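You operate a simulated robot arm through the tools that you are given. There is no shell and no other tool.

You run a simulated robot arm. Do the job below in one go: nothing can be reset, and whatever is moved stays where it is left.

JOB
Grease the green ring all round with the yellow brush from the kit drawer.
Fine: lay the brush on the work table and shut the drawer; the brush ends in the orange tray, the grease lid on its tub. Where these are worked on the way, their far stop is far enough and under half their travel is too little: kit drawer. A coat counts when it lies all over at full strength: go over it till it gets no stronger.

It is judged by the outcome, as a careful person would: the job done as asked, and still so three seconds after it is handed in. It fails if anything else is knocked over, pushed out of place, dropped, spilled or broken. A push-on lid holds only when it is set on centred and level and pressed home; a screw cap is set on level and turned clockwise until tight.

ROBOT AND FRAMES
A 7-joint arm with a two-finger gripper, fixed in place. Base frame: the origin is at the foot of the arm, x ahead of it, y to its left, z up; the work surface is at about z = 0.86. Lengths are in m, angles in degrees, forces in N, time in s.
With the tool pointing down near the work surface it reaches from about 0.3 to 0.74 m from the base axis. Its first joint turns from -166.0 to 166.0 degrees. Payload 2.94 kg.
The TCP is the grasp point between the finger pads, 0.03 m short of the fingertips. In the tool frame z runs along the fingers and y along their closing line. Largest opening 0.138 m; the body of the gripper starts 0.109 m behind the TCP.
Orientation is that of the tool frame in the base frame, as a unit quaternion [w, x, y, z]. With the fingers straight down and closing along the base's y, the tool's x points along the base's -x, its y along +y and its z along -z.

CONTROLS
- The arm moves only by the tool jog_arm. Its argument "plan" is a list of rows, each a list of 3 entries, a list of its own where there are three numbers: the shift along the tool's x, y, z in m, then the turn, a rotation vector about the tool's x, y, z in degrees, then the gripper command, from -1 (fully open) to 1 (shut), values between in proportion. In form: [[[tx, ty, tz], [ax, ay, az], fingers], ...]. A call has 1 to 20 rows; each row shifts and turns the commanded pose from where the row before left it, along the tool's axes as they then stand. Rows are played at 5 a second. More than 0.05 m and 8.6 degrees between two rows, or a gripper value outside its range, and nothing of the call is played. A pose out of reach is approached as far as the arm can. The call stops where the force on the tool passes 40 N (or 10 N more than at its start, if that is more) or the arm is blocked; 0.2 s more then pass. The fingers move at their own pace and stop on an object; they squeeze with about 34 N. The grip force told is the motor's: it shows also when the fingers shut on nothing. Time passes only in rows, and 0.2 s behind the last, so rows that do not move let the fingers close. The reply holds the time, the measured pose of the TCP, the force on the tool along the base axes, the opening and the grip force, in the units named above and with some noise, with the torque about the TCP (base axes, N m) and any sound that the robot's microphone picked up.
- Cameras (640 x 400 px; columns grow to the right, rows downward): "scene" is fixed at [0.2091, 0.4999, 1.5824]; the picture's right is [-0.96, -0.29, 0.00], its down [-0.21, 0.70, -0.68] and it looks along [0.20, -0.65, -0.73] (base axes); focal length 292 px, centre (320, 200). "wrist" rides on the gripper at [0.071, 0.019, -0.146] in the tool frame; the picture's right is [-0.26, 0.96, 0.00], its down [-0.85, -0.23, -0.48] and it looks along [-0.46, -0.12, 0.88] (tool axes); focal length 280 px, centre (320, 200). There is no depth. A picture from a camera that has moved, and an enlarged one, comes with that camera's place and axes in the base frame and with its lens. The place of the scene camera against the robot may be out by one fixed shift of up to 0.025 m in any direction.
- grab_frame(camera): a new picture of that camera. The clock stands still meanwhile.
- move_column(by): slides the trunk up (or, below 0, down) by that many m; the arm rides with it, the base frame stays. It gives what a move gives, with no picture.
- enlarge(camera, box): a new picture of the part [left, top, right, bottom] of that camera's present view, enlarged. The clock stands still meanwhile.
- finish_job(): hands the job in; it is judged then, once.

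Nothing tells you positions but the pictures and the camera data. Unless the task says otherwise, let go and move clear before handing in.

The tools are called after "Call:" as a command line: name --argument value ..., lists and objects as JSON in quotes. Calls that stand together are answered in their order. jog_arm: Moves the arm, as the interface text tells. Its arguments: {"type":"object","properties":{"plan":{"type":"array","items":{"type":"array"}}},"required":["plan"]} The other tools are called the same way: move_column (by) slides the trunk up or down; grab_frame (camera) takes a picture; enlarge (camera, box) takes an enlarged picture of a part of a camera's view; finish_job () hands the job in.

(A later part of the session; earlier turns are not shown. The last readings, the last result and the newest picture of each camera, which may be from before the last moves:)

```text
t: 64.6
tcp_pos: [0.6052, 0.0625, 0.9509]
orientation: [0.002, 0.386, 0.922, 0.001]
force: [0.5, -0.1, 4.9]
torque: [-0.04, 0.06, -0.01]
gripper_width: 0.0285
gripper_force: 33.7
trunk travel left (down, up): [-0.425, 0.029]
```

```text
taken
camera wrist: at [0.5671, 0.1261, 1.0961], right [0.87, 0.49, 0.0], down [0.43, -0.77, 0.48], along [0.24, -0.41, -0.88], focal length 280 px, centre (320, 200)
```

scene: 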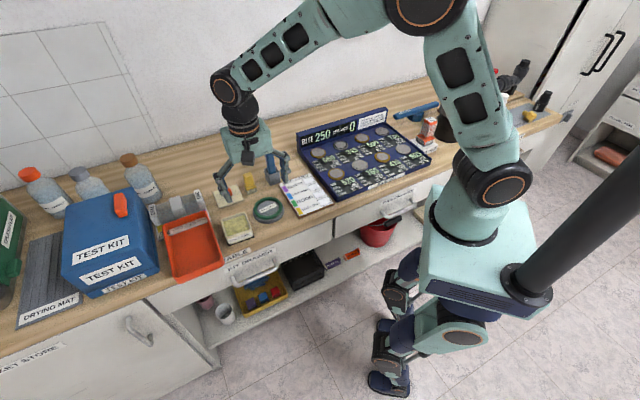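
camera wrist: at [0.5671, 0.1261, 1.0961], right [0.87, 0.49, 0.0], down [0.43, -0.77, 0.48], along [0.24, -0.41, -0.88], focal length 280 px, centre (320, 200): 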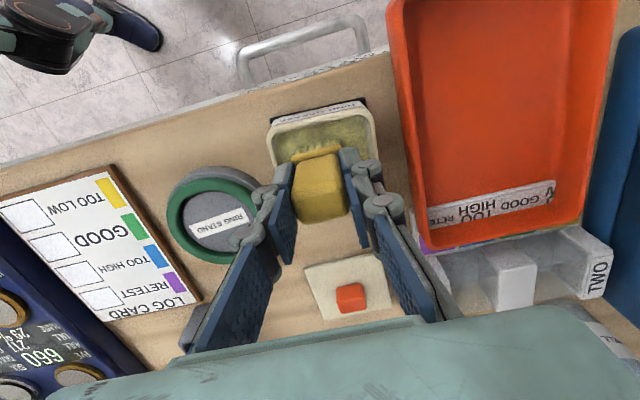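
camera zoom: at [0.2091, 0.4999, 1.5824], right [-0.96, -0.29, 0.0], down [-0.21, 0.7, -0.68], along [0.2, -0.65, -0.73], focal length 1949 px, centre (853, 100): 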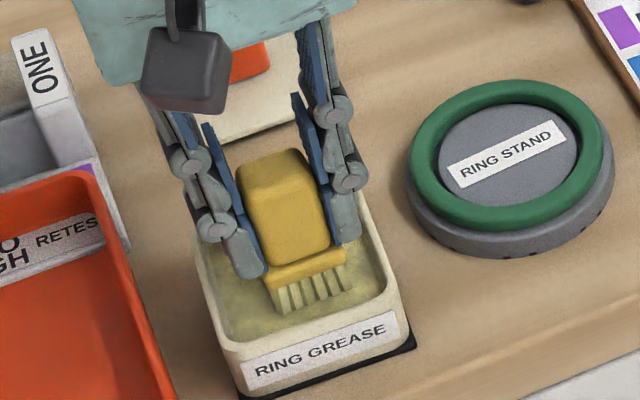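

The bristles touch the grease (4.9 N) and look coated. I'll swirl gently to load them well, then lift.

Call:
jog_arm --plan '[[[0, 0.006, 0], [0, 0, 0], 1], [[0.006, 0, 0], [0, 0, 0], 1], [[0, -0.006, 0], [0, 0, 0], 1], [[0, -0.006, 0], [0, 0, 0], 1], [[-0.006, 0, 0], [0, 0, 0], 1], [[-0.006, 0, 0], [0, 0, 0], 1], [[0, 0.006, 0], [0, 0, 0], 1], [[0.006, 0, 0], [0, 0, 0], 1], [[0, 0, 0], [0, 0, 0], 1], [[0, 0, -0.02], [0, 0, 0], 1], [[0, 0, -0.03], [0, 0, 0], 1], [[0, 0, 0], [0, 0, 0], 1]]'

Call:
enlarge --camera "scene" --box '[205, 185, 275, 245]'

Call:
grab_frame --camera "wrist"

```text
t: 67.2
tcp_pos: [0.6033, 0.0628, 0.9997]
orientation: [0.0, 0.386, 0.923, 0.001]
force: [-0.3, 0.8, -0.7]
torque: [0.0, -0.01, -0.03]
gripper_width: 0.0289
gripper_force: 34.0
trunk travel left (down, up): [-0.425, 0.029]
```

```text
6.67 times, centred on (240, 215) of scene
camera zoom: at [0.2091, 0.4999, 1.5824], right [-0.96, -0.29, 0.0], down [-0.21, 0.7, -0.68], along [0.2, -0.65, -0.73], focal length 1949 px, centre (853, 100)
```

zoom: 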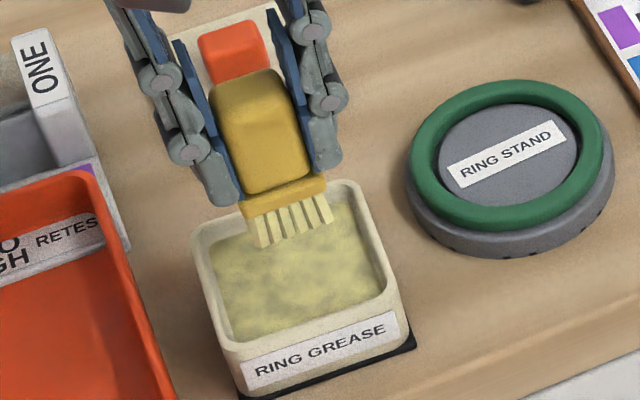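

```text
taken
camera wrist: at [0.5665, 0.1263, 1.1447], right [0.87, 0.49, 0.0], down [0.43, -0.77, 0.48], along [0.23, -0.41, -0.88], focal length 280 px, centre (320, 200)
```

wrist: 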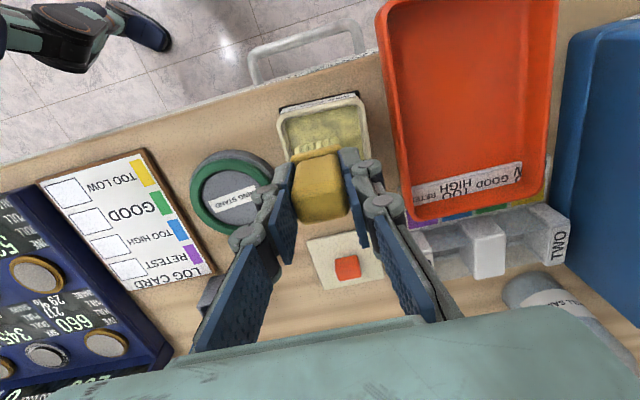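

The bristles are loaded with grease. I'll move over the ring's near point and lower until I feel it.

Call:
jog_arm --plan '[[[-0.0176, -0.0341, 0], [0, 0, 0], 1], [[-0.0176, -0.0341, 0], [0, 0, 0], 1], [[0, 0, 0.03], [0, 0, 0], 1], [[0, 0, 0.005], [0, 0, 0], 1], [[0, 0, 0], [0, 0, 0], 1]]'

Call:
enlarge --camera "scene" --box '[225, 175, 305, 245]'

Call:
grab_frame --camera "wrist"

```text
t: 68.4
tcp_pos: [0.584, -0.0103, 0.9648]
orientation: [0.0, 0.386, 0.922, 0.002]
force: [-0.1, 0.4, -1.0]
torque: [0.01, -0.01, 0.01]
gripper_width: 0.0287
gripper_force: 33.9
trunk travel left (down, up): [-0.425, 0.029]
```

```text
5.71 times, centred on (265, 210) of scene
camera zoom: at [0.2091, 0.4999, 1.5824], right [-0.96, -0.29, 0.0], down [-0.21, 0.7, -0.68], along [0.2, -0.65, -0.73], focal length 1670 px, centre (634, 143)
```

zoom: 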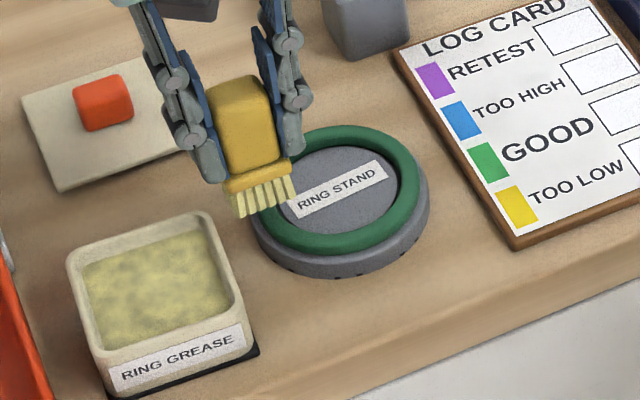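

```text
taken
camera wrist: at [0.5467, 0.055, 1.1101], right [0.87, 0.49, 0.0], down [0.43, -0.77, 0.48], along [0.24, -0.41, -0.88], focal length 280 px, centre (320, 200)
```

wrist: 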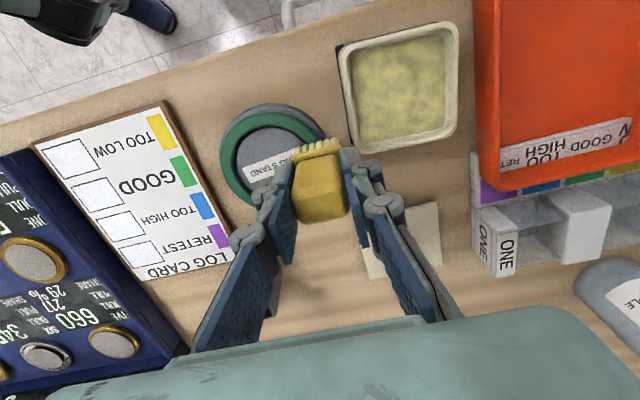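

Call:
jog_arm --plan '[[[0.0, -0.004, 0.004], [0, 0, 0], 1], [[0, 0, 0.003], [0, 0, 0], 1], [[0, 0, 0], [0, 0, 0], 1]]'

Call:
enlarge --camera "scene" --box '[235, 185, 295, 235]'

```text
t: 69.2
tcp_pos: [0.5799, -0.0139, 0.9559]
orientation: [0.001, 0.386, 0.922, 0.001]
force: [-0.1, -0.1, 0.7]
torque: [-0.03, 0.0, 0.02]
gripper_width: 0.029
gripper_force: 34.2
trunk travel left (down, up): [-0.425, 0.029]
```

```text
8.00 times, centred on (265, 210) of scene
camera zoom: at [0.2091, 0.4999, 1.5824], right [-0.96, -0.29, 0.0], down [-0.21, 0.7, -0.68], along [0.2, -0.65, -0.73], focal length 2338 px, centre (760, 120)
```

zoom: 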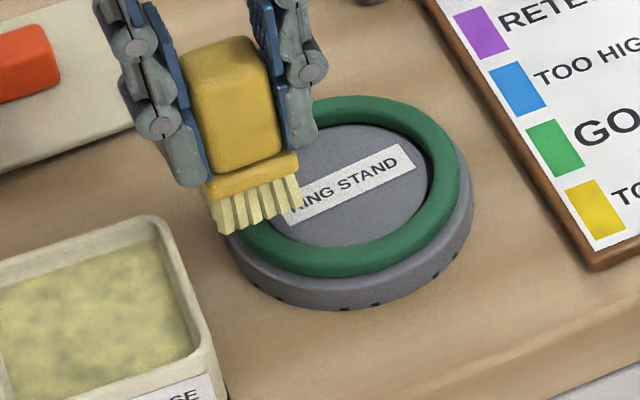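

Call:
jog_arm --plan '[[[0, 0, 0.002], [0, 0, 0], 1], [[0, 0, 0.002], [0, 0, 0], 1], [[0, 0, 0], [0, 0, 0], 1]]'

Call:
enlarge --camera "scene" --box '[235, 185, 295, 235]'

```text
t: 70.0
tcp_pos: [0.5791, -0.0126, 0.9538]
orientation: [0.0, 0.385, 0.923, 0.0]
force: [0.1, 0.2, -0.2]
torque: [0.0, 0.01, 0.01]
gripper_width: 0.0287
gripper_force: 34.5
trunk travel left (down, up): [-0.425, 0.029]
```

```text
8.00 times, centred on (265, 210) of scene
camera zoom: at [0.2091, 0.4999, 1.5824], right [-0.96, -0.29, 0.0], down [-0.21, 0.7, -0.68], along [0.2, -0.65, -0.73], focal length 2338 px, centre (760, 120)
```

zoom: 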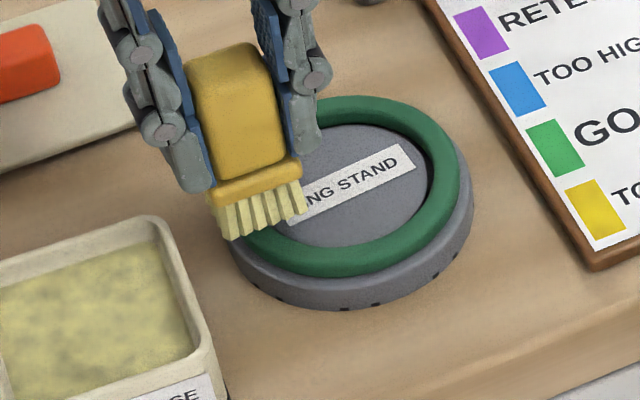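

Call:
jog_arm --plan '[[[0, 0, 0.002], [0, 0, 0], 1], [[0, 0, 0.001], [0, 0, 0], 1], [[0, 0, 0], [0, 0, 0], 1]]'

Call:
enlarge --camera "scene" --box '[235, 185, 295, 235]'

```text
t: 70.8
tcp_pos: [0.5794, -0.0131, 0.9501]
orientation: [0.001, 0.385, 0.923, 0.001]
force: [-0.3, 0.2, 0.2]
torque: [-0.02, -0.04, -0.02]
gripper_width: 0.0289
gripper_force: 34.3
trunk travel left (down, up): [-0.425, 0.029]
```

```text
8.00 times, centred on (265, 210) of scene
camera zoom: at [0.2091, 0.4999, 1.5824], right [-0.96, -0.29, 0.0], down [-0.21, 0.7, -0.68], along [0.2, -0.65, -0.73], focal length 2338 px, centre (760, 120)
```

zoom: 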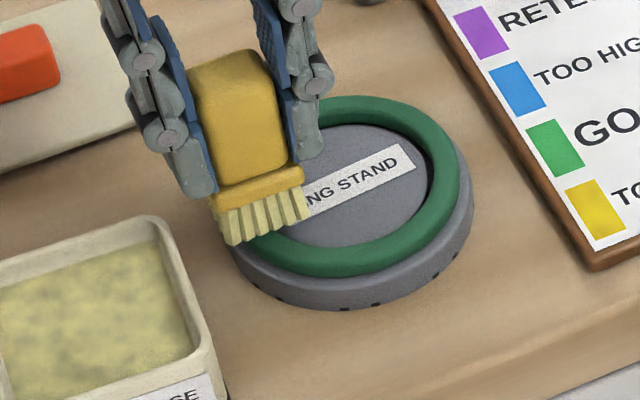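

Call:
jog_arm --plan '[[[0, 0, 0.0015], [0, 0, 0], 1], [[0, 0, 0.0015], [0, 0, 0], 1], [[0, 0, 0], [0, 0, 0], 1]]'

```text
t: 71.6
tcp_pos: [0.5786, -0.0129, 0.9467]
orientation: [0.001, 0.386, 0.923, 0.001]
force: [-0.7, -0.7, 0.0]
torque: [-0.01, -0.05, -0.01]
gripper_width: 0.0288
gripper_force: 33.4
trunk travel left (down, up): [-0.425, 0.029]
```

Call:
jog_arm --plan '[[[0, 0, 0.0015], [0, 0, 0], 1], [[0, 0, 0.0015], [0, 0, 0], 1], [[0, 0, 0], [0, 0, 0], 1]]'

Call:
enlarge --camera "scene" --box '[235, 185, 295, 235]'

Call:
enlarge --camera "wrist" --box '[210, 90, 390, 220]'

```text
t: 72.4
tcp_pos: [0.5801, -0.0127, 0.9451]
orientation: [0.002, 0.385, 0.923, 0.002]
force: [-1.4, -1.2, 8.4]
torque: [0.01, 0.04, -0.01]
gripper_width: 0.0286
gripper_force: 34.0
trunk travel left (down, up): [-0.425, 0.029]
```

```text
8.00 times, centred on (265, 210) of scene
camera zoom: at [0.2091, 0.4999, 1.5824], right [-0.96, -0.29, 0.0], down [-0.21, 0.7, -0.68], along [0.2, -0.65, -0.73], focal length 2338 px, centre (760, 120)
```

zoom: 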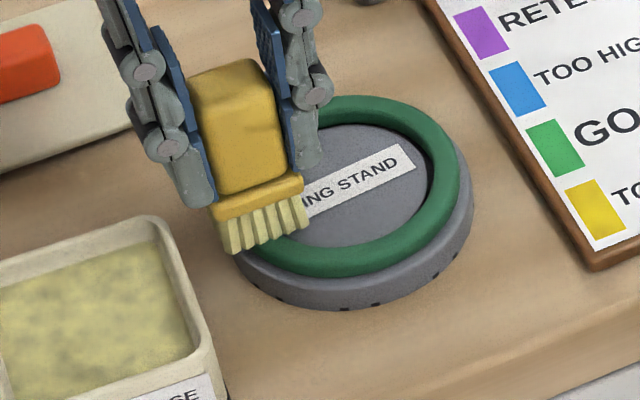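

```text
3.08 times, centred on (300, 155) of wrist
camera zoom: at [0.5418, 0.051, 1.0898], right [0.87, 0.49, 0.0], down [0.43, -0.77, 0.48], along [0.24, -0.41, -0.88], focal length 863 px, centre (382, 338)
```

zoom: 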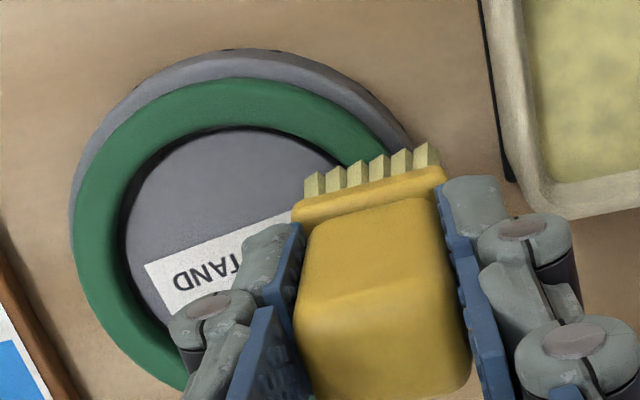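

Contact came at 8.4 N with the TCP at z ≈ 0.945. I'll ease off a millimetre and brush the first half of the circle, watching the colour and force.

Call:
jog_arm --plan '[[[0, 0, -0.001], [0, 0, 0], 1], [[0.00983, -0.0013, 0], [0, 0, 0], 1], [[0.00917, -0.0038, 0], [0, 0, 0], 1], [[0.00787, -0.00604, 0], [0, 0, 0], 1], [[0, 0, 0], [0, 0, 0], 1]]'

Call:
enlarge --camera "scene" --box '[235, 185, 295, 235]'

Call:
enlarge --camera "wrist" --box '[210, 90, 390, 220]'

```text
t: 73.6
tcp_pos: [0.5523, -0.0016, 0.9449]
orientation: [0.001, 0.385, 0.923, 0.002]
force: [4.2, -1.3, 10.3]
torque: [-0.15, -0.27, 0.01]
gripper_width: 0.0287
gripper_force: 33.4
trunk travel left (down, up): [-0.425, 0.029]
```

```text
8.00 times, centred on (265, 210) of scene
camera zoom: at [0.2091, 0.4999, 1.5824], right [-0.96, -0.29, 0.0], down [-0.21, 0.7, -0.68], along [0.2, -0.65, -0.73], focal length 2338 px, centre (760, 120)
```

zoom: 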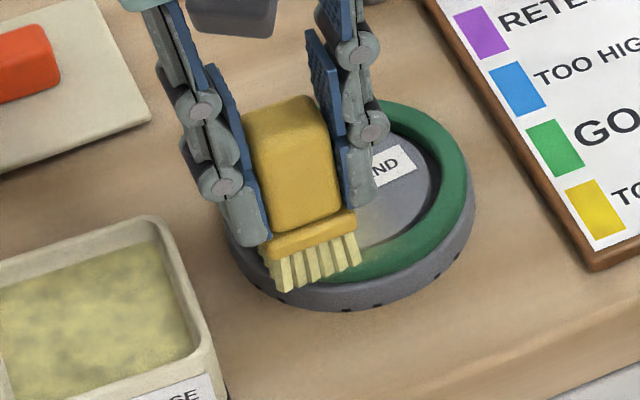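

```text
3.08 times, centred on (300, 155) of wrist
camera zoom: at [0.5149, 0.0624, 1.0898], right [0.87, 0.49, 0.0], down [0.43, -0.77, 0.48], along [0.24, -0.41, -0.88], focal length 863 px, centre (382, 338)
```

zoom: 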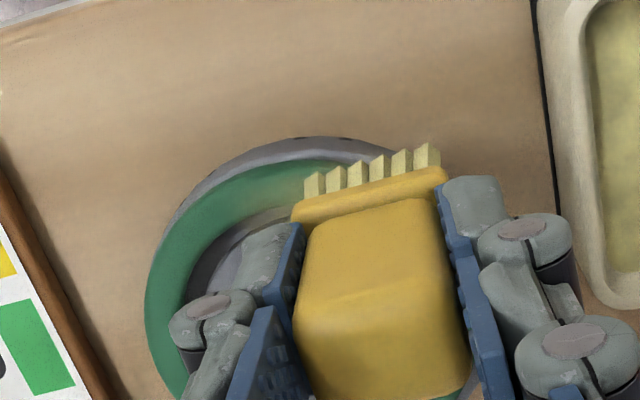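

The ring is taking a yellowish coat where brushed. I'll lighten the pressure a little and carry on round.

Call:
jog_arm --plan '[[[0, 0, -0.001], [0, 0, 0], 1], [[0.00604, -0.00787, 0], [0, 0, 0], 1], [[0.0038, -0.00917, 0], [0, 0, 0], 1], [[0.0013, -0.00983, 0], [0, 0, 0], 1], [[0, 0, 0], [0, 0, 0], 1]]'

Call:
enlarge --camera "scene" --box '[235, 185, 295, 235]'

Call:
enlarge --camera "wrist" --box '[210, 90, 410, 240]'

```text
t: 74.8
tcp_pos: [0.5245, -0.0142, 0.9441]
orientation: [0.0, 0.386, 0.922, 0.002]
force: [0.1, -0.2, -1.5]
torque: [0.01, 0.03, -0.04]
gripper_width: 0.0287
gripper_force: 34.4
trunk travel left (down, up): [-0.425, 0.029]
```

```text
8.00 times, centred on (265, 210) of scene
camera zoom: at [0.2091, 0.4999, 1.5824], right [-0.96, -0.29, 0.0], down [-0.21, 0.7, -0.68], along [0.2, -0.65, -0.73], focal length 2338 px, centre (760, 120)
```

zoom: 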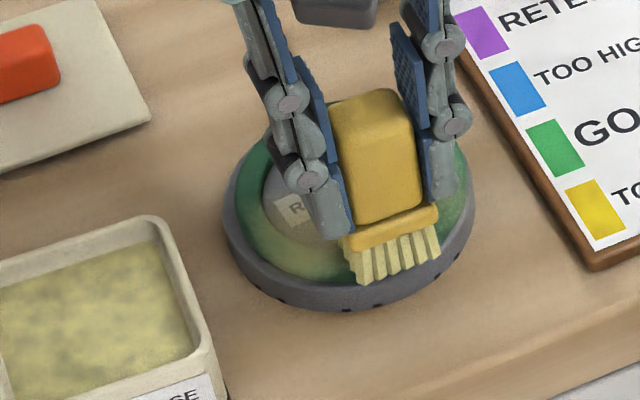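

```text
2.67 times, centred on (310, 165) of wrist
camera zoom: at [0.4873, 0.0505, 1.0901], right [0.87, 0.49, 0.0], down [0.43, -0.77, 0.48], along [0.23, -0.41, -0.88], focal length 748 px, centre (347, 293)
```

zoom: 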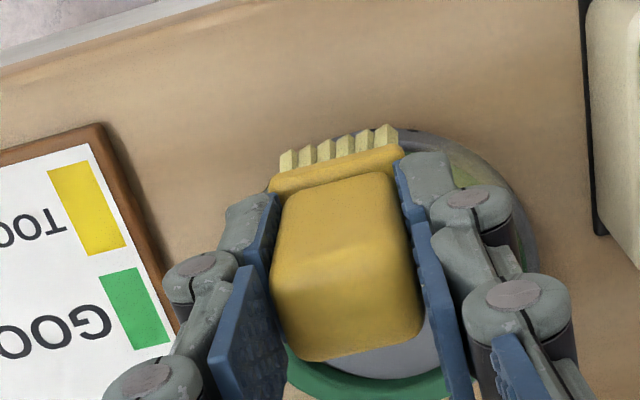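

The coat is showing along the brushed stretch. I'll shift in slightly to sit on the tube crest, press a touch lower, and continue.

Call:
jog_arm --plan '[[[-0.002, 0, 0.001], [0, 0, 0], 1], [[-0.0013, -0.00983, 0], [0, 0, 0], 1], [[-0.0038, -0.00917, 0], [0, 0, 0], 1], [[-0.00604, -0.00787, 0], [0, 0, 0], 1], [[-0.00787, -0.00604, 0], [0, 0, 0], 1], [[-0.00917, -0.0038, 0], [0, 0, 0], 1], [[-0.00983, -0.0013, 0], [0, 0, 0], 1], [[0, 0, 0], [0, 0, 0], 1]]'

Call:
enlarge --camera "scene" --box '[235, 185, 295, 235]'

Call:
enlarge --camera "wrist" --box '[210, 90, 410, 240]'

```text
t: 76.6
tcp_pos: [0.5241, -0.0692, 0.9469]
orientation: [0.001, 0.387, 0.922, 0.001]
force: [-0.5, 0.0, -0.6]
torque: [0.0, 0.01, -0.01]
gripper_width: 0.0289
gripper_force: 34.1
trunk travel left (down, up): [-0.425, 0.029]
```

```text
8.00 times, centred on (265, 210) of scene
camera zoom: at [0.2091, 0.4999, 1.5824], right [-0.96, -0.29, 0.0], down [-0.21, 0.7, -0.68], along [0.2, -0.65, -0.73], focal length 2338 px, centre (760, 120)
```

zoom: 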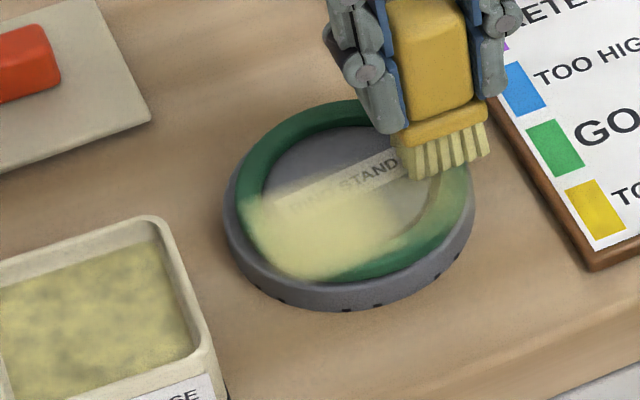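

```text
2.67 times, centred on (310, 165) of wrist
camera zoom: at [0.4882, -0.0042, 1.0906], right [0.87, 0.49, 0.0], down [0.43, -0.77, 0.48], along [0.24, -0.41, -0.88], focal length 748 px, centre (347, 293)
```

zoom: 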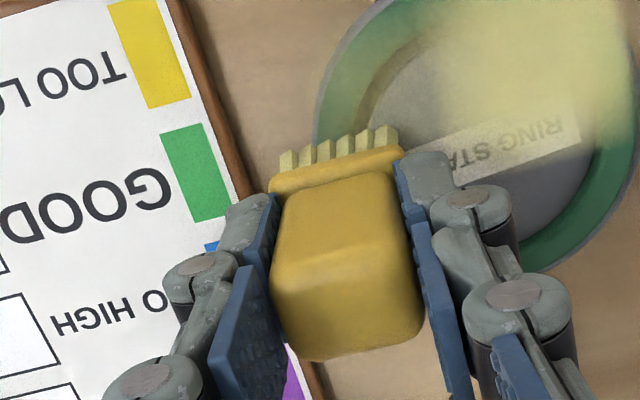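

The coat builds strongly where the brush presses and only faintly where it skims. I'll press down here at the -e side until there is solid contact.

Call:
jog_arm --plan '[[[0, 0, 0.0015], [0, 0, 0], 1], [[0, 0, 0], [0, 0, 0], 1]]'

```text
t: 77.2
tcp_pos: [0.5266, -0.0683, 0.9448]
orientation: [0.001, 0.387, 0.922, 0.002]
force: [-1.0, -1.8, 6.7]
torque: [-0.04, 0.08, 0.02]
gripper_width: 0.0288
gripper_force: 34.0
trunk travel left (down, up): [-0.425, 0.029]
```

Call:
jog_arm --plan '[[[0, 0, 0], [0, 0, 0], 1], [[-0.00983, 0.0013, 0], [0, 0, 0], 1], [[-0.00917, 0.0038, 0], [0, 0, 0], 1], [[-0.00787, 0.00604, 0], [0, 0, 0], 1], [[0, 0, 0], [0, 0, 0], 1]]'

Call:
enlarge --camera "scene" --box '[235, 185, 295, 235]'

Call:
enlarge --camera "wrist" --box '[230, 60, 450, 230]'

```text
t: 78.4
tcp_pos: [0.5533, -0.0793, 0.9442]
orientation: [0.002, 0.386, 0.923, 0.002]
force: [-2.1, 1.7, 6.7]
torque: [0.06, 0.1, -0.01]
gripper_width: 0.0288
gripper_force: 34.3
trunk travel left (down, up): [-0.425, 0.029]
```

```text
8.00 times, centred on (265, 210) of scene
camera zoom: at [0.2091, 0.4999, 1.5824], right [-0.96, -0.29, 0.0], down [-0.21, 0.7, -0.68], along [0.2, -0.65, -0.73], focal length 2338 px, centre (760, 120)
```

zoom: 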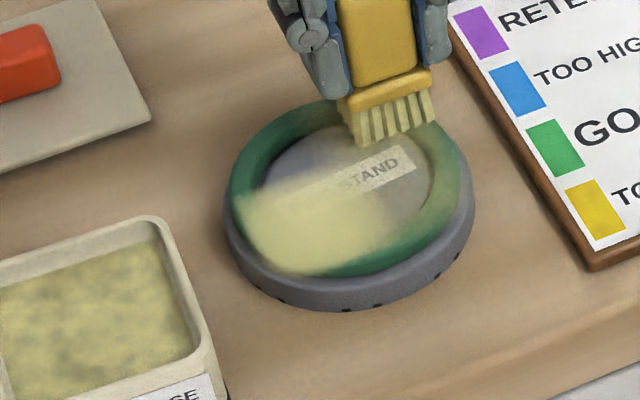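

```text
2.35 times, centred on (340, 145) of wrist
camera zoom: at [0.5158, -0.0154, 1.0895], right [0.87, 0.49, 0.01], down [0.43, -0.77, 0.48], along [0.24, -0.41, -0.88], focal length 660 px, centre (273, 329)
```

zoom: 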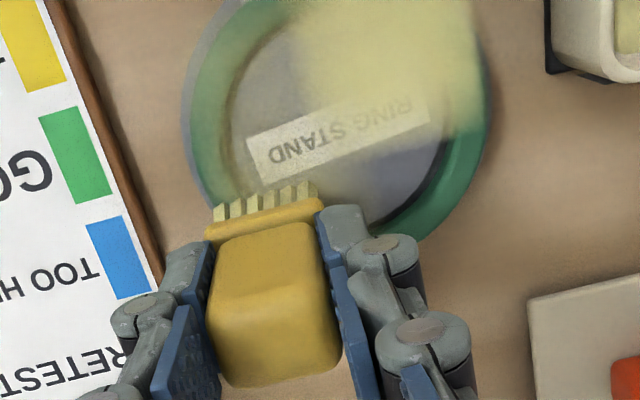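

Steady 6.7 N contact here. I'll nudge inward 2 mm and continue slowly through the far side and back to the start.

Call:
jog_arm --plan '[[[0.002, 0.001, 0], [0, 0, 0], 1], [[-0.003277, 0.003737, 0], [0, 0, 0], 1], [[-0.002762, 0.004133, 0], [0, 0, 0], 1], [[-0.002198, 0.004458, 0], [0, 0, 0], 1], [[-0.001598, 0.004707, 0], [0, 0, 0], 1], [[-0.00097, 0.004875, 0], [0, 0, 0], 1], [[-0.000325, 0.00496, 0], [0, 0, 0], 1], [[0.000325, 0.00496, 0], [0, 0, 0], 1], [[0.00097, 0.004875, 0], [0, 0, 0], 1], [[0.001598, 0.004707, 0], [0, 0, 0], 1], [[0, 0, 0], [0, 0, 0], 1]]'

Call:
enlarge --camera "scene" --box '[235, 185, 295, 235]'

Call:
enlarge --camera "wrist" --box '[200, 50, 420, 220]'

```text
t: 80.8
tcp_pos: [0.5872, -0.0546, 0.9449]
orientation: [0.001, 0.387, 0.922, 0.002]
force: [-1.0, -2.1, 3.7]
torque: [-0.08, 0.07, 0.02]
gripper_width: 0.0287
gripper_force: 34.0
trunk travel left (down, up): [-0.425, 0.029]
```

```text
8.00 times, centred on (265, 210) of scene
camera zoom: at [0.2091, 0.4999, 1.5824], right [-0.96, -0.29, 0.0], down [-0.21, 0.7, -0.68], along [0.2, -0.65, -0.73], focal length 2338 px, centre (760, 120)
```

zoom: 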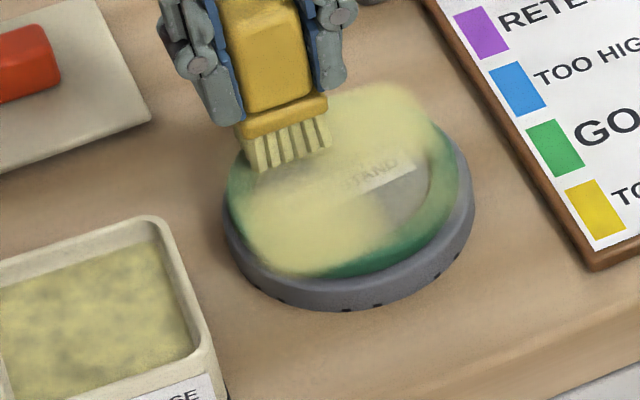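

```text
2.35 times, centred on (310, 135) of wrist
camera zoom: at [0.5506, 0.0095, 1.0897], right [0.87, 0.49, 0.0], down [0.43, -0.77, 0.48], along [0.24, -0.41, -0.88], focal length 660 px, centre (344, 353)
```

zoom: 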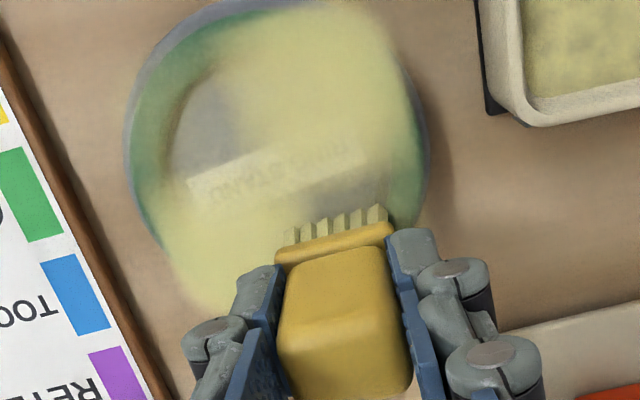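

Strong coat now on the far side too. I'll continue to the start point and round again, slowly, over the parts still green.

Call:
jog_arm --plan '[[[0.002198, 0.004458, 0.0003], [0, 0, 0], 1], [[0.002762, 0.004133, 0], [0, 0, 0], 1], [[0.003277, 0.003737, 0], [0, 0, 0], 1], [[0.003737, 0.003277, 0], [0, 0, 0], 1], [[0.004133, 0.002762, 0], [0, 0, 0], 1], [[0.004458, 0.002198, 0], [0, 0, 0], 1], [[0.004707, 0.001598, 0], [0, 0, 0], 1], [[0.004875, 0.00097, 0], [0, 0, 0], 1], [[0.00496, 0.000325, 0], [0, 0, 0], 1], [[0, 0, 0], [0, 0, 0], 1], [[0.0025, 0, 0], [0, 0, 0], 1], [[0, 0, 0], [0, 0, 0], 1]]'

Call:
enlarge --camera "scene" --box '[235, 185, 295, 235]'

Call:
enlarge --camera "wrist" --box '[180, 80, 400, 250]'

```text
t: 83.4
tcp_pos: [0.5774, -0.011, 0.9439]
orientation: [0.0, 0.386, 0.923, 0.001]
force: [4.7, -5.0, 9.9]
torque: [-0.24, -0.31, -0.06]
gripper_width: 0.0289
gripper_force: 34.1
trunk travel left (down, up): [-0.425, 0.029]
```

```text
8.00 times, centred on (265, 210) of scene
camera zoom: at [0.2091, 0.4999, 1.5824], right [-0.96, -0.29, 0.0], down [-0.21, 0.7, -0.68], along [0.2, -0.65, -0.73], focal length 2338 px, centre (760, 120)
```

zoom: 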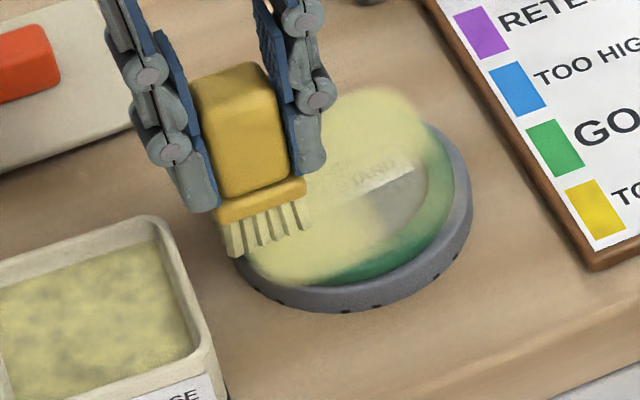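

```text
2.35 times, centred on (290, 165) of wrist
camera zoom: at [0.5403, 0.0522, 1.0894], right [0.87, 0.49, 0.0], down [0.43, -0.77, 0.48], along [0.24, -0.41, -0.88], focal length 660 px, centre (391, 282)
```

zoom: 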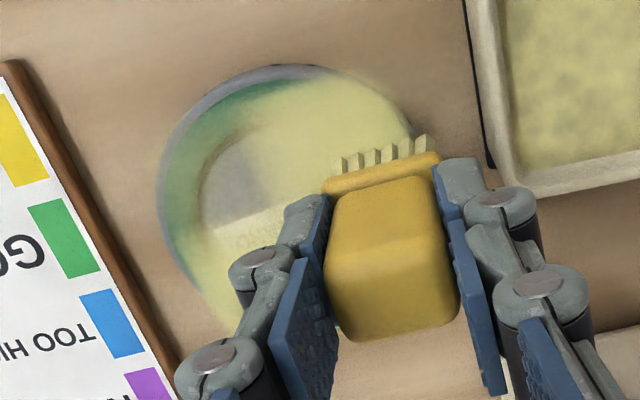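

Only the stretch from the front to the left (-e) side is still green. I'll go quickly over the first quarter and then check contact at the +n point.

Call:
jog_arm --plan '[[[-0.0025, 0, -0.0004], [0, 0, 0], 1], [[0.0101, -0.0013, 0], [0, 0, 0], 1], [[0.0094, -0.0039, 0], [0, 0, 0], 1], [[0.0081, -0.0062, 0], [0, 0, 0], 1], [[0.0062, -0.0081, 0], [0, 0, 0], 1], [[0.0039, -0.0094, 0], [0, 0, 0], 1], [[0.0013, -0.0101, 0], [0, 0, 0], 1], [[0, 0, 0], [0, 0, 0], 1]]'

Call:
enlarge --camera "scene" --box '[235, 185, 295, 235]'

Call:
enlarge --camera "wrist" --box '[200, 100, 420, 270]'

```text
t: 85.2
tcp_pos: [0.5249, -0.0113, 0.9441]
orientation: [0.002, 0.385, 0.923, 0.001]
force: [7.6, 9.4, 17.3]
torque: [0.36, -0.34, 0.04]
gripper_width: 0.0288
gripper_force: 33.8
trunk travel left (down, up): [-0.425, 0.029]
```

```text
8.00 times, centred on (265, 210) of scene
camera zoom: at [0.2091, 0.4999, 1.5824], right [-0.96, -0.29, 0.0], down [-0.21, 0.7, -0.68], along [0.2, -0.65, -0.73], focal length 2338 px, centre (760, 120)
```

zoom: 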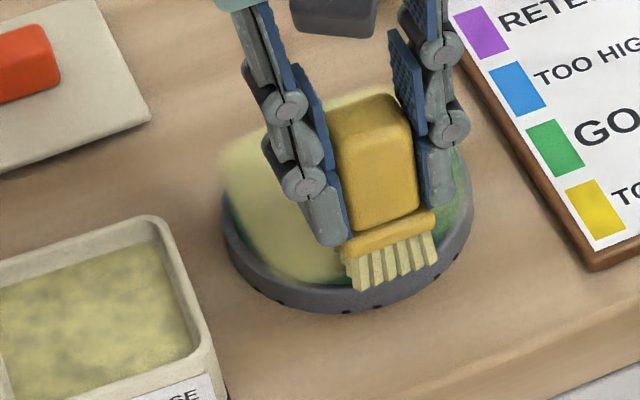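

```text
2.35 times, centred on (310, 185) of wrist
camera zoom: at [0.4865, 0.053, 1.0891], right [0.87, 0.49, 0.0], down [0.43, -0.77, 0.48], along [0.24, -0.41, -0.88], focal length 660 px, centre (344, 235)
```

zoom: 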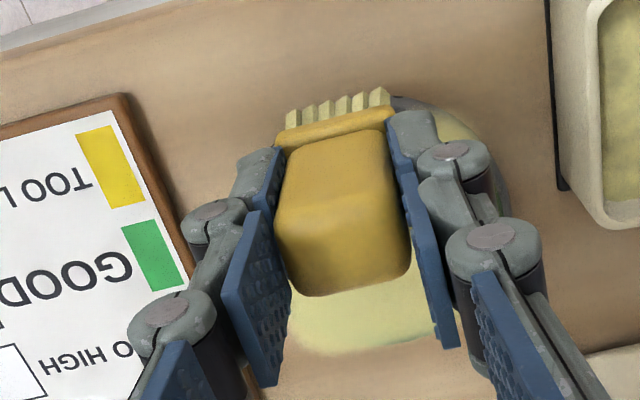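

The force rose to 17 N, so I'll ease up, then brush the remaining quarter slowly.

Call:
jog_arm --plan '[[[0, 0, -0.0012], [0, 0, 0], 1], [[0, 0, 0], [0, 0, 0], 1]]'

```text
t: 85.8
tcp_pos: [0.5231, -0.0121, 0.9438]
orientation: [0.0, 0.386, 0.923, 0.0]
force: [4.9, 8.1, 10.1]
torque: [0.25, -0.15, 0.03]
gripper_width: 0.029
gripper_force: 34.1
trunk travel left (down, up): [-0.425, 0.029]
```

Call:
jog_arm --plan '[[[0, 0, -0.0006], [0, 0, 0], 1], [[-0.00033, -0.0051, 0], [0, 0, 0], 1], [[-0.001, -0.005, 0], [0, 0, 0], 1], [[-0.0016, -0.0048, 0], [0, 0, 0], 1], [[-0.0023, -0.0046, 0], [0, 0, 0], 1], [[0, 0, 0], [0, 0, 0], 1]]'

Call:
enlarge --camera "scene" --box '[235, 185, 295, 235]'

Call:
enlarge --camera "wrist" --box '[200, 80, 420, 250]'

```text
t: 87.2
tcp_pos: [0.5145, -0.029, 0.944]
orientation: [0.0, 0.386, 0.922, 0.001]
force: [0.6, -0.4, -0.2]
torque: [-0.01, 0.01, 0.0]
gripper_width: 0.0287
gripper_force: 33.9
trunk travel left (down, up): [-0.425, 0.029]
```

```text
8.00 times, centred on (265, 210) of scene
camera zoom: at [0.2091, 0.4999, 1.5824], right [-0.96, -0.29, 0.0], down [-0.21, 0.7, -0.68], along [0.2, -0.65, -0.73], focal length 2338 px, centre (760, 120)
```

zoom: 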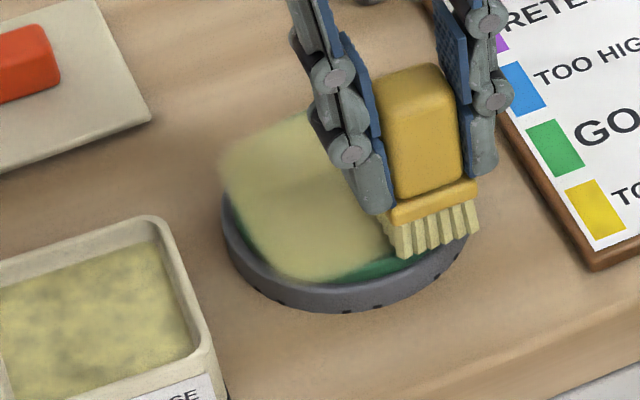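

```text
2.35 times, centred on (310, 165) of wrist
camera zoom: at [0.477, 0.0347, 1.0901], right [0.87, 0.49, 0.0], down [0.43, -0.77, 0.48], along [0.24, -0.41, -0.88], focal length 660 px, centre (344, 282)
```

zoom: 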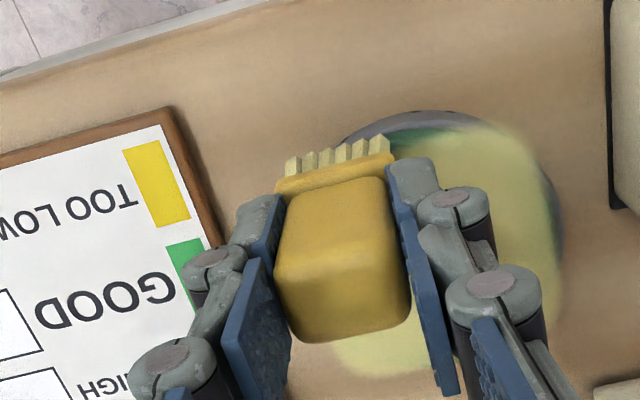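

No contact here after easing up, and a green strip remains on the ring's outer front edge. I'll shift outward 4 mm and lower until there's light contact.

Call:
jog_arm --plan '[[[0.004, 0, 0.0006], [0, 0, 0], 1], [[0, 0, 0.0006], [0, 0, 0], 1], [[0, 0, 0], [0, 0, 0], 1]]'

```text
t: 88.0
tcp_pos: [0.5116, -0.0273, 0.9456]
orientation: [0.0, 0.386, 0.923, 0.0]
force: [-0.4, 0.2, -0.3]
torque: [0.0, 0.0, 0.0]
gripper_width: 0.029
gripper_force: 33.8
trunk travel left (down, up): [-0.425, 0.029]
```

Call:
jog_arm --plan '[[[0, 0, 0.0008], [0, 0, 0], 1], [[0, 0, 0], [0, 0, 0], 1]]'

Call:
enlarge --camera "scene" --box '[245, 190, 295, 230]'

```text
t: 88.6
tcp_pos: [0.5107, -0.0269, 0.9436]
orientation: [0.0, 0.387, 0.922, 0.002]
force: [-2.5, -0.4, 4.9]
torque: [-0.1, 0.14, -0.02]
gripper_width: 0.0287
gripper_force: 33.5
trunk travel left (down, up): [-0.425, 0.029]
```

```text
10.00 times, centred on (270, 210) of scene
camera zoom: at [0.2091, 0.4999, 1.5824], right [-0.96, -0.29, 0.0], down [-0.21, 0.7, -0.68], along [0.2, -0.65, -0.73], focal length 2923 px, centre (820, 100)
```

zoom: 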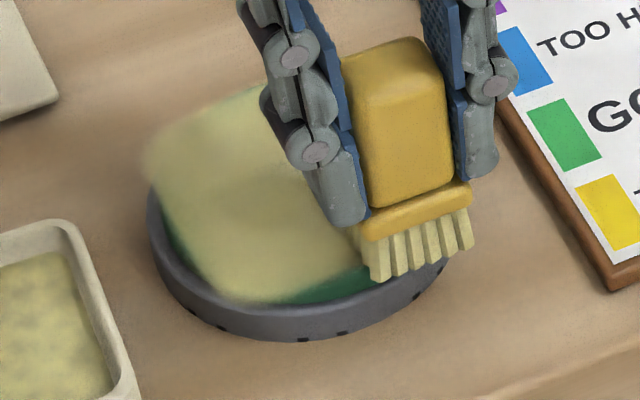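

Contact is 4.9 N. I'll sweep back along the front with this outward offset to cover the outer edge strip.

Call:
jog_arm --plan '[[[0.0023, 0.0046, 0], [0, 0, 0], 1], [[0.0016, 0.0048, 0], [0, 0, 0], 1], [[0.001, 0.005, 0], [0, 0, 0], 1], [[0.00033, 0.0051, 0], [0, 0, 0], 1], [[-0.00033, 0.0051, 0], [0, 0, 0], 1], [[-0.001, 0.005, 0], [0, 0, 0], 1], [[-0.0016, 0.0048, 0], [0, 0, 0], 1], [[-0.0023, 0.0046, 0], [0, 0, 0], 1], [[0, 0, 0], [0, 0, 0], 1]]'

Call:
enlarge --camera "scene" --box '[235, 185, 295, 235]'

Call:
enlarge --camera "wrist" --box '[200, 80, 420, 250]'

```text
t: 90.6
tcp_pos: [0.5403, 0.0002, 0.9429]
orientation: [0.002, 0.385, 0.923, 0.002]
force: [-4.3, 1.1, 11.7]
torque: [0.06, 0.25, -0.02]
gripper_width: 0.0291
gripper_force: 33.8
trunk travel left (down, up): [-0.425, 0.029]
```

```text
8.00 times, centred on (265, 210) of scene
camera zoom: at [0.2091, 0.4999, 1.5824], right [-0.96, -0.29, 0.0], down [-0.21, 0.7, -0.68], along [0.2, -0.65, -0.73], focal length 2338 px, centre (760, 120)
```

zoom: 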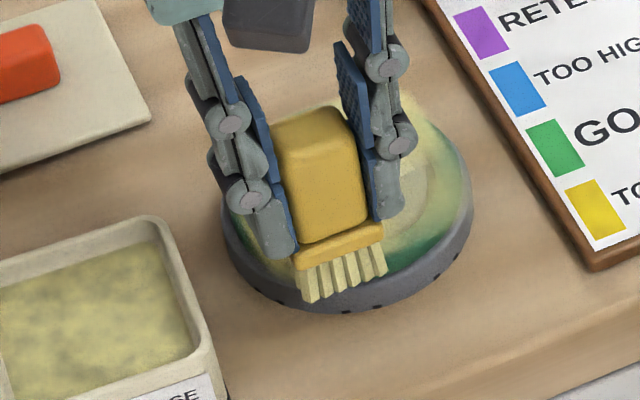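

```text
2.35 times, centred on (310, 165) of wrist
camera zoom: at [0.5026, 0.0641, 1.0887], right [0.87, 0.49, 0.01], down [0.43, -0.77, 0.48], along [0.24, -0.41, -0.88], focal length 660 px, centre (344, 282)
```

zoom: 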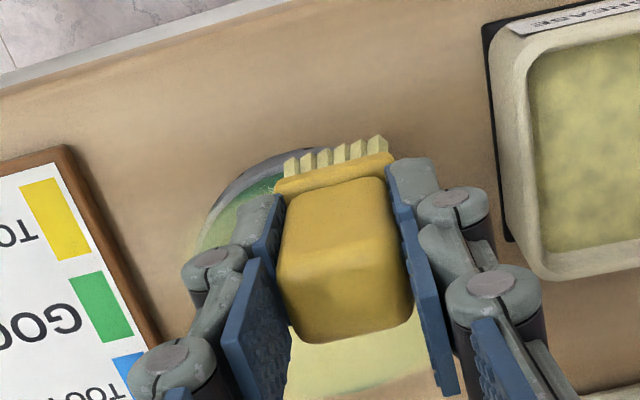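

I'll lift and step aside over the tub to see the whole ring and judge the coat.

Call:
jog_arm --plan '[[[0, 0, -0.03], [0, 0, 0], 1], [[0, 0, -0.03], [0, 0, 0], 1], [[-0.005, 0.04, 0], [0, 0, 0], 1], [[-0.005, 0.043, 0], [0, 0, 0], 1], [[0, 0, 0], [0, 0, 0], 1]]'

Call:
enlarge --camera "scene" --box '[235, 185, 295, 235]'

Call:
enlarge --camera "wrist" --box '[180, 80, 400, 250]'

```text
t: 91.8
tcp_pos: [0.6084, 0.0516, 1.0049]
orientation: [0.0, 0.386, 0.922, 0.001]
force: [-0.1, -0.5, -0.3]
torque: [0.0, 0.03, 0.0]
gripper_width: 0.029
gripper_force: 33.7
trunk travel left (down, up): [-0.425, 0.029]
```

```text
8.00 times, centred on (265, 210) of scene
camera zoom: at [0.2091, 0.4999, 1.5824], right [-0.96, -0.29, 0.0], down [-0.21, 0.7, -0.68], along [0.2, -0.65, -0.73], focal length 2338 px, centre (760, 120)
```

zoom: 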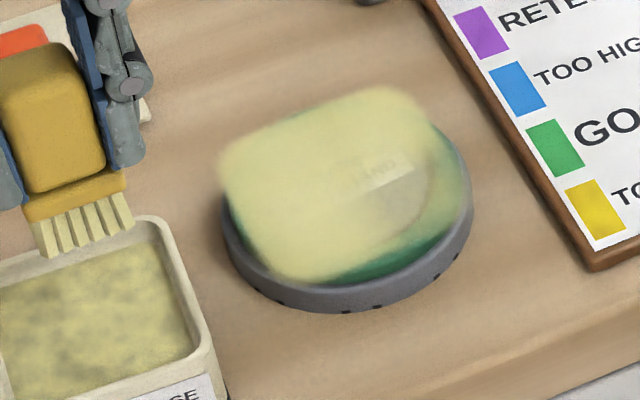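

```text
2.35 times, centred on (290, 165) of wrist
camera zoom: at [0.571, 0.1156, 1.1508], right [0.87, 0.49, 0.0], down [0.43, -0.77, 0.48], along [0.24, -0.41, -0.88], focal length 660 px, centre (391, 282)
```

zoom: 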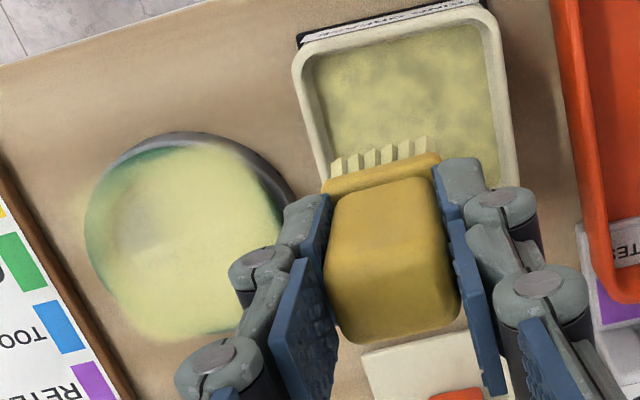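

Most of the ring is fully coated, but a strip at the front (+n) and the +n/-e part remain green, and the last pass added nothing, so the brush may be spent. I'll dip again.

Call:
jog_arm --plan '[[[0.0087, 0.0052, 0], [0, 0, 0], 1], [[0, 0, 0.03], [0, 0, 0], 1], [[0, 0, 0.018], [0, 0, 0], 1], [[0, 0, 0.0055], [0, 0, 0], 1], [[0, 0, 0], [0, 0, 0], 1]]'

Call:
enlarge --camera "scene" --box '[205, 185, 275, 245]'

```text
t: 93.0
tcp_pos: [0.6037, 0.0595, 0.9516]
orientation: [0.001, 0.386, 0.923, 0.002]
force: [0.9, 1.0, -0.1]
torque: [-0.01, -0.01, 0.01]
gripper_width: 0.0288
gripper_force: 33.9
trunk travel left (down, up): [-0.425, 0.029]
```

```text
6.67 times, centred on (240, 215) of scene
camera zoom: at [0.2091, 0.4999, 1.5824], right [-0.96, -0.29, 0.0], down [-0.21, 0.7, -0.68], along [0.2, -0.65, -0.73], focal length 1949 px, centre (853, 100)
```

zoom: 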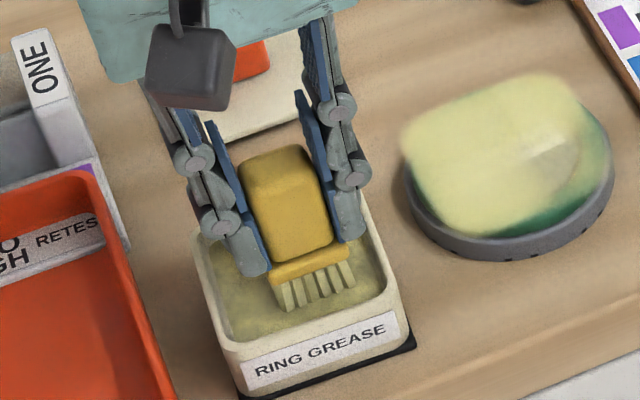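

Call:
jog_arm --plan '[[[0, 0, 0.0012], [0, 0, 0], 1], [[0, 0, 0.0012], [0, 0, 0], 1], [[0, 0.006, 0], [0, 0, 0], 1], [[0.006, 0, 0], [0, 0, 0], 1], [[0, -0.006, 0], [0, 0, 0], 1], [[0, -0.006, 0], [0, 0, 0], 1], [[-0.006, 0, 0], [0, 0, 0], 1], [[-0.006, 0, 0], [0, 0, 0], 1], [[0, 0.006, 0], [0, 0, 0], 1], [[0.006, 0, 0], [0, 0, 0], 1], [[0, 0, 0], [0, 0, 0], 1]]'

Call:
enlarge --camera "scene" --box '[205, 185, 275, 245]'

```text
t: 95.4
tcp_pos: [0.6, 0.0568, 0.9478]
orientation: [0.003, 0.387, 0.922, -0.002]
force: [-10.6, -5.7, 19.0]
torque: [-0.39, 0.44, -0.05]
gripper_width: 0.0287
gripper_force: 34.2
trunk travel left (down, up): [-0.425, 0.029]
```

```text
6.67 times, centred on (240, 215) of scene
camera zoom: at [0.2091, 0.4999, 1.5824], right [-0.96, -0.29, 0.0], down [-0.21, 0.7, -0.68], along [0.2, -0.65, -0.73], focal length 1949 px, centre (853, 100)
```

zoom: 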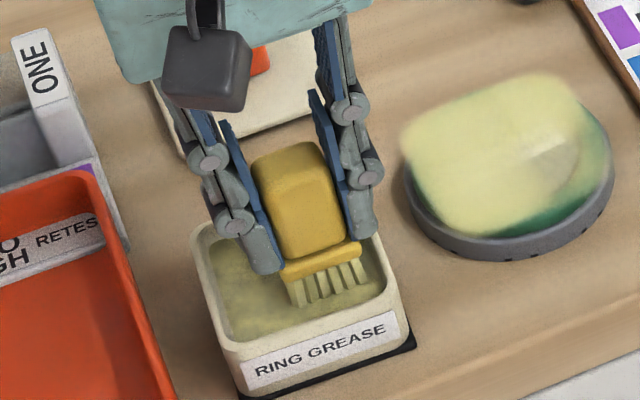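

I'll lift the loaded brush and bring it over the ring's front point.

Call:
jog_arm --plan '[[[0, 0, -0.01], [0, 0, 0], 1], [[0, 0, -0.02], [0, 0, 0], 1], [[0, 0, -0.022], [0, 0, 0], 1], [[0, 0, 0], [0, 0, 0], 1]]'

Call:
enlarge --camera "scene" --box '[205, 185, 305, 255]'

Call:
grab_frame --camera "wrist"

```text
t: 96.4
tcp_pos: [0.6028, 0.0591, 0.9986]
orientation: [0.001, 0.385, 0.923, 0.001]
force: [-0.7, -0.2, -0.3]
torque: [0.02, -0.01, 0.05]
gripper_width: 0.029
gripper_force: 34.0
trunk travel left (down, up): [-0.425, 0.029]
```

```text
5.71 times, centred on (255, 220) of scene
camera zoom: at [0.2091, 0.4999, 1.5824], right [-0.96, -0.29, 0.0], down [-0.21, 0.7, -0.68], along [0.2, -0.65, -0.73], focal length 1670 px, centre (691, 86)
```

zoom: 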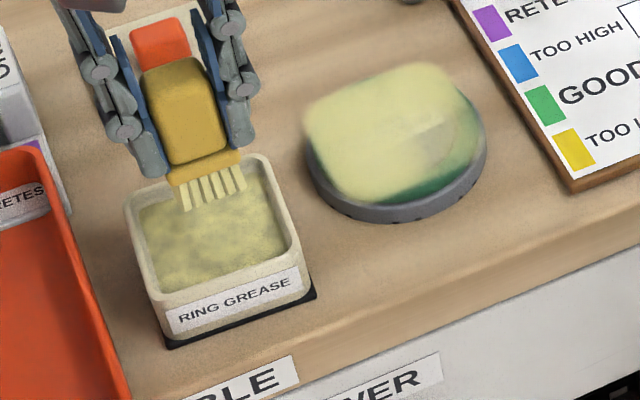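

```text
taken
camera wrist: at [0.5661, 0.1259, 1.1434], right [0.87, 0.49, 0.0], down [0.43, -0.77, 0.48], along [0.24, -0.41, -0.88], focal length 280 px, centre (320, 200)
```

wrist: 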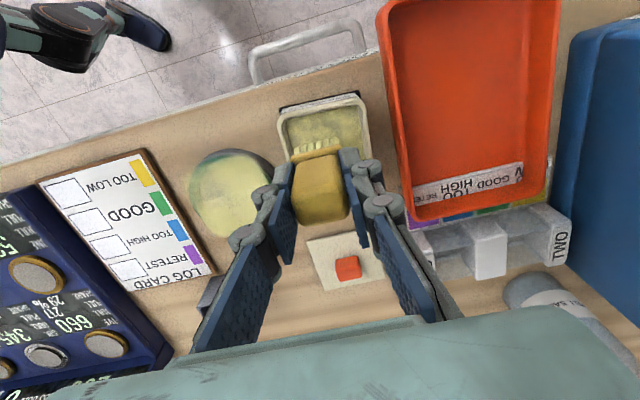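

Call:
enlarge --camera "wrist" --box '[170, 130, 290, 250]'

```text
3.33 times, centred on (230, 190) of wrist
camera zoom: at [0.5661, 0.1259, 1.1434], right [0.87, 0.49, 0.0], down [0.43, -0.77, 0.48], along [0.24, -0.41, -0.88], focal length 935 px, centre (620, 233)
```

zoom: 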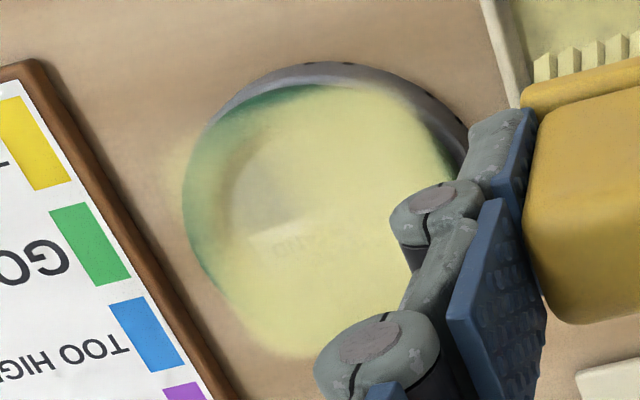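

The under-coated part runs from the front (+n, about 80°) round to the -e side (190°). I'll bring the freshly loaded brush down at about 75° and press to light contact.

Call:
jog_arm --plan '[[[0.0026, -0.047, 0], [0, 0, 0], 1], [[0.0026, -0.047, 0], [0, 0, 0], 1], [[0, 0, 0.03], [0, 0, 0], 1], [[0, 0, 0.02], [0, 0, 0], 1], [[0, 0, 0.003], [0, 0, 0], 1], [[0, 0, 0], [0, 0, 0], 1]]'

Call:
enlarge --camera "scene" --box '[235, 185, 295, 235]'

```text
t: 97.8
tcp_pos: [0.5329, 0.0017, 0.9459]
orientation: [0.001, 0.385, 0.923, 0.0]
force: [0.2, 0.3, -0.6]
torque: [0.04, -0.02, -0.02]
gripper_width: 0.0288
gripper_force: 33.7
trunk travel left (down, up): [-0.425, 0.029]
```

```text
8.00 times, centred on (265, 210) of scene
camera zoom: at [0.2091, 0.4999, 1.5824], right [-0.96, -0.29, 0.0], down [-0.21, 0.7, -0.68], along [0.2, -0.65, -0.73], focal length 2338 px, centre (760, 120)
```

zoom: 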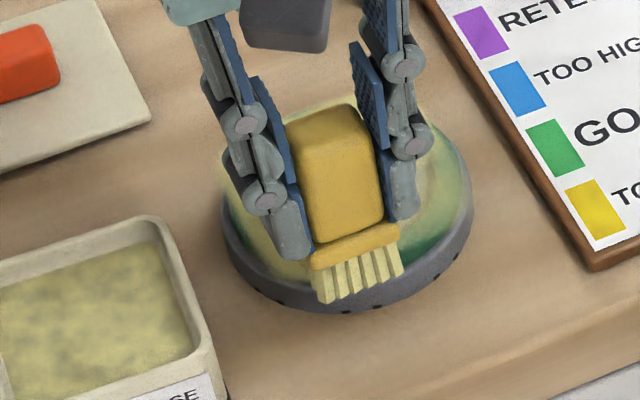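

Call:
jog_arm --plan '[[[-0.003, 0, 0.001], [0, 0, 0], 1], [[0, 0, 0.001], [0, 0, 0], 1], [[0, 0, 0], [0, 0, 0], 1]]'

```text
t: 98.6
tcp_pos: [0.5349, -0.0027, 0.9445]
orientation: [0.0, 0.385, 0.923, 0.002]
force: [-0.3, 0.2, -0.3]
torque: [-0.02, -0.01, 0.01]
gripper_width: 0.0289
gripper_force: 33.5
trunk travel left (down, up): [-0.425, 0.029]
```

Call:
jog_arm --plan '[[[0, 0, 0.001], [0, 0, 0], 1], [[0, 0, 0], [0, 0, 0], 1]]'

```text
t: 99.2
tcp_pos: [0.5358, -0.0018, 0.9437]
orientation: [0.0, 0.385, 0.923, 0.001]
force: [-1.0, 0.4, 0.4]
torque: [0.01, -0.02, 0.01]
gripper_width: 0.029
gripper_force: 33.7
trunk travel left (down, up): [-0.425, 0.029]
```

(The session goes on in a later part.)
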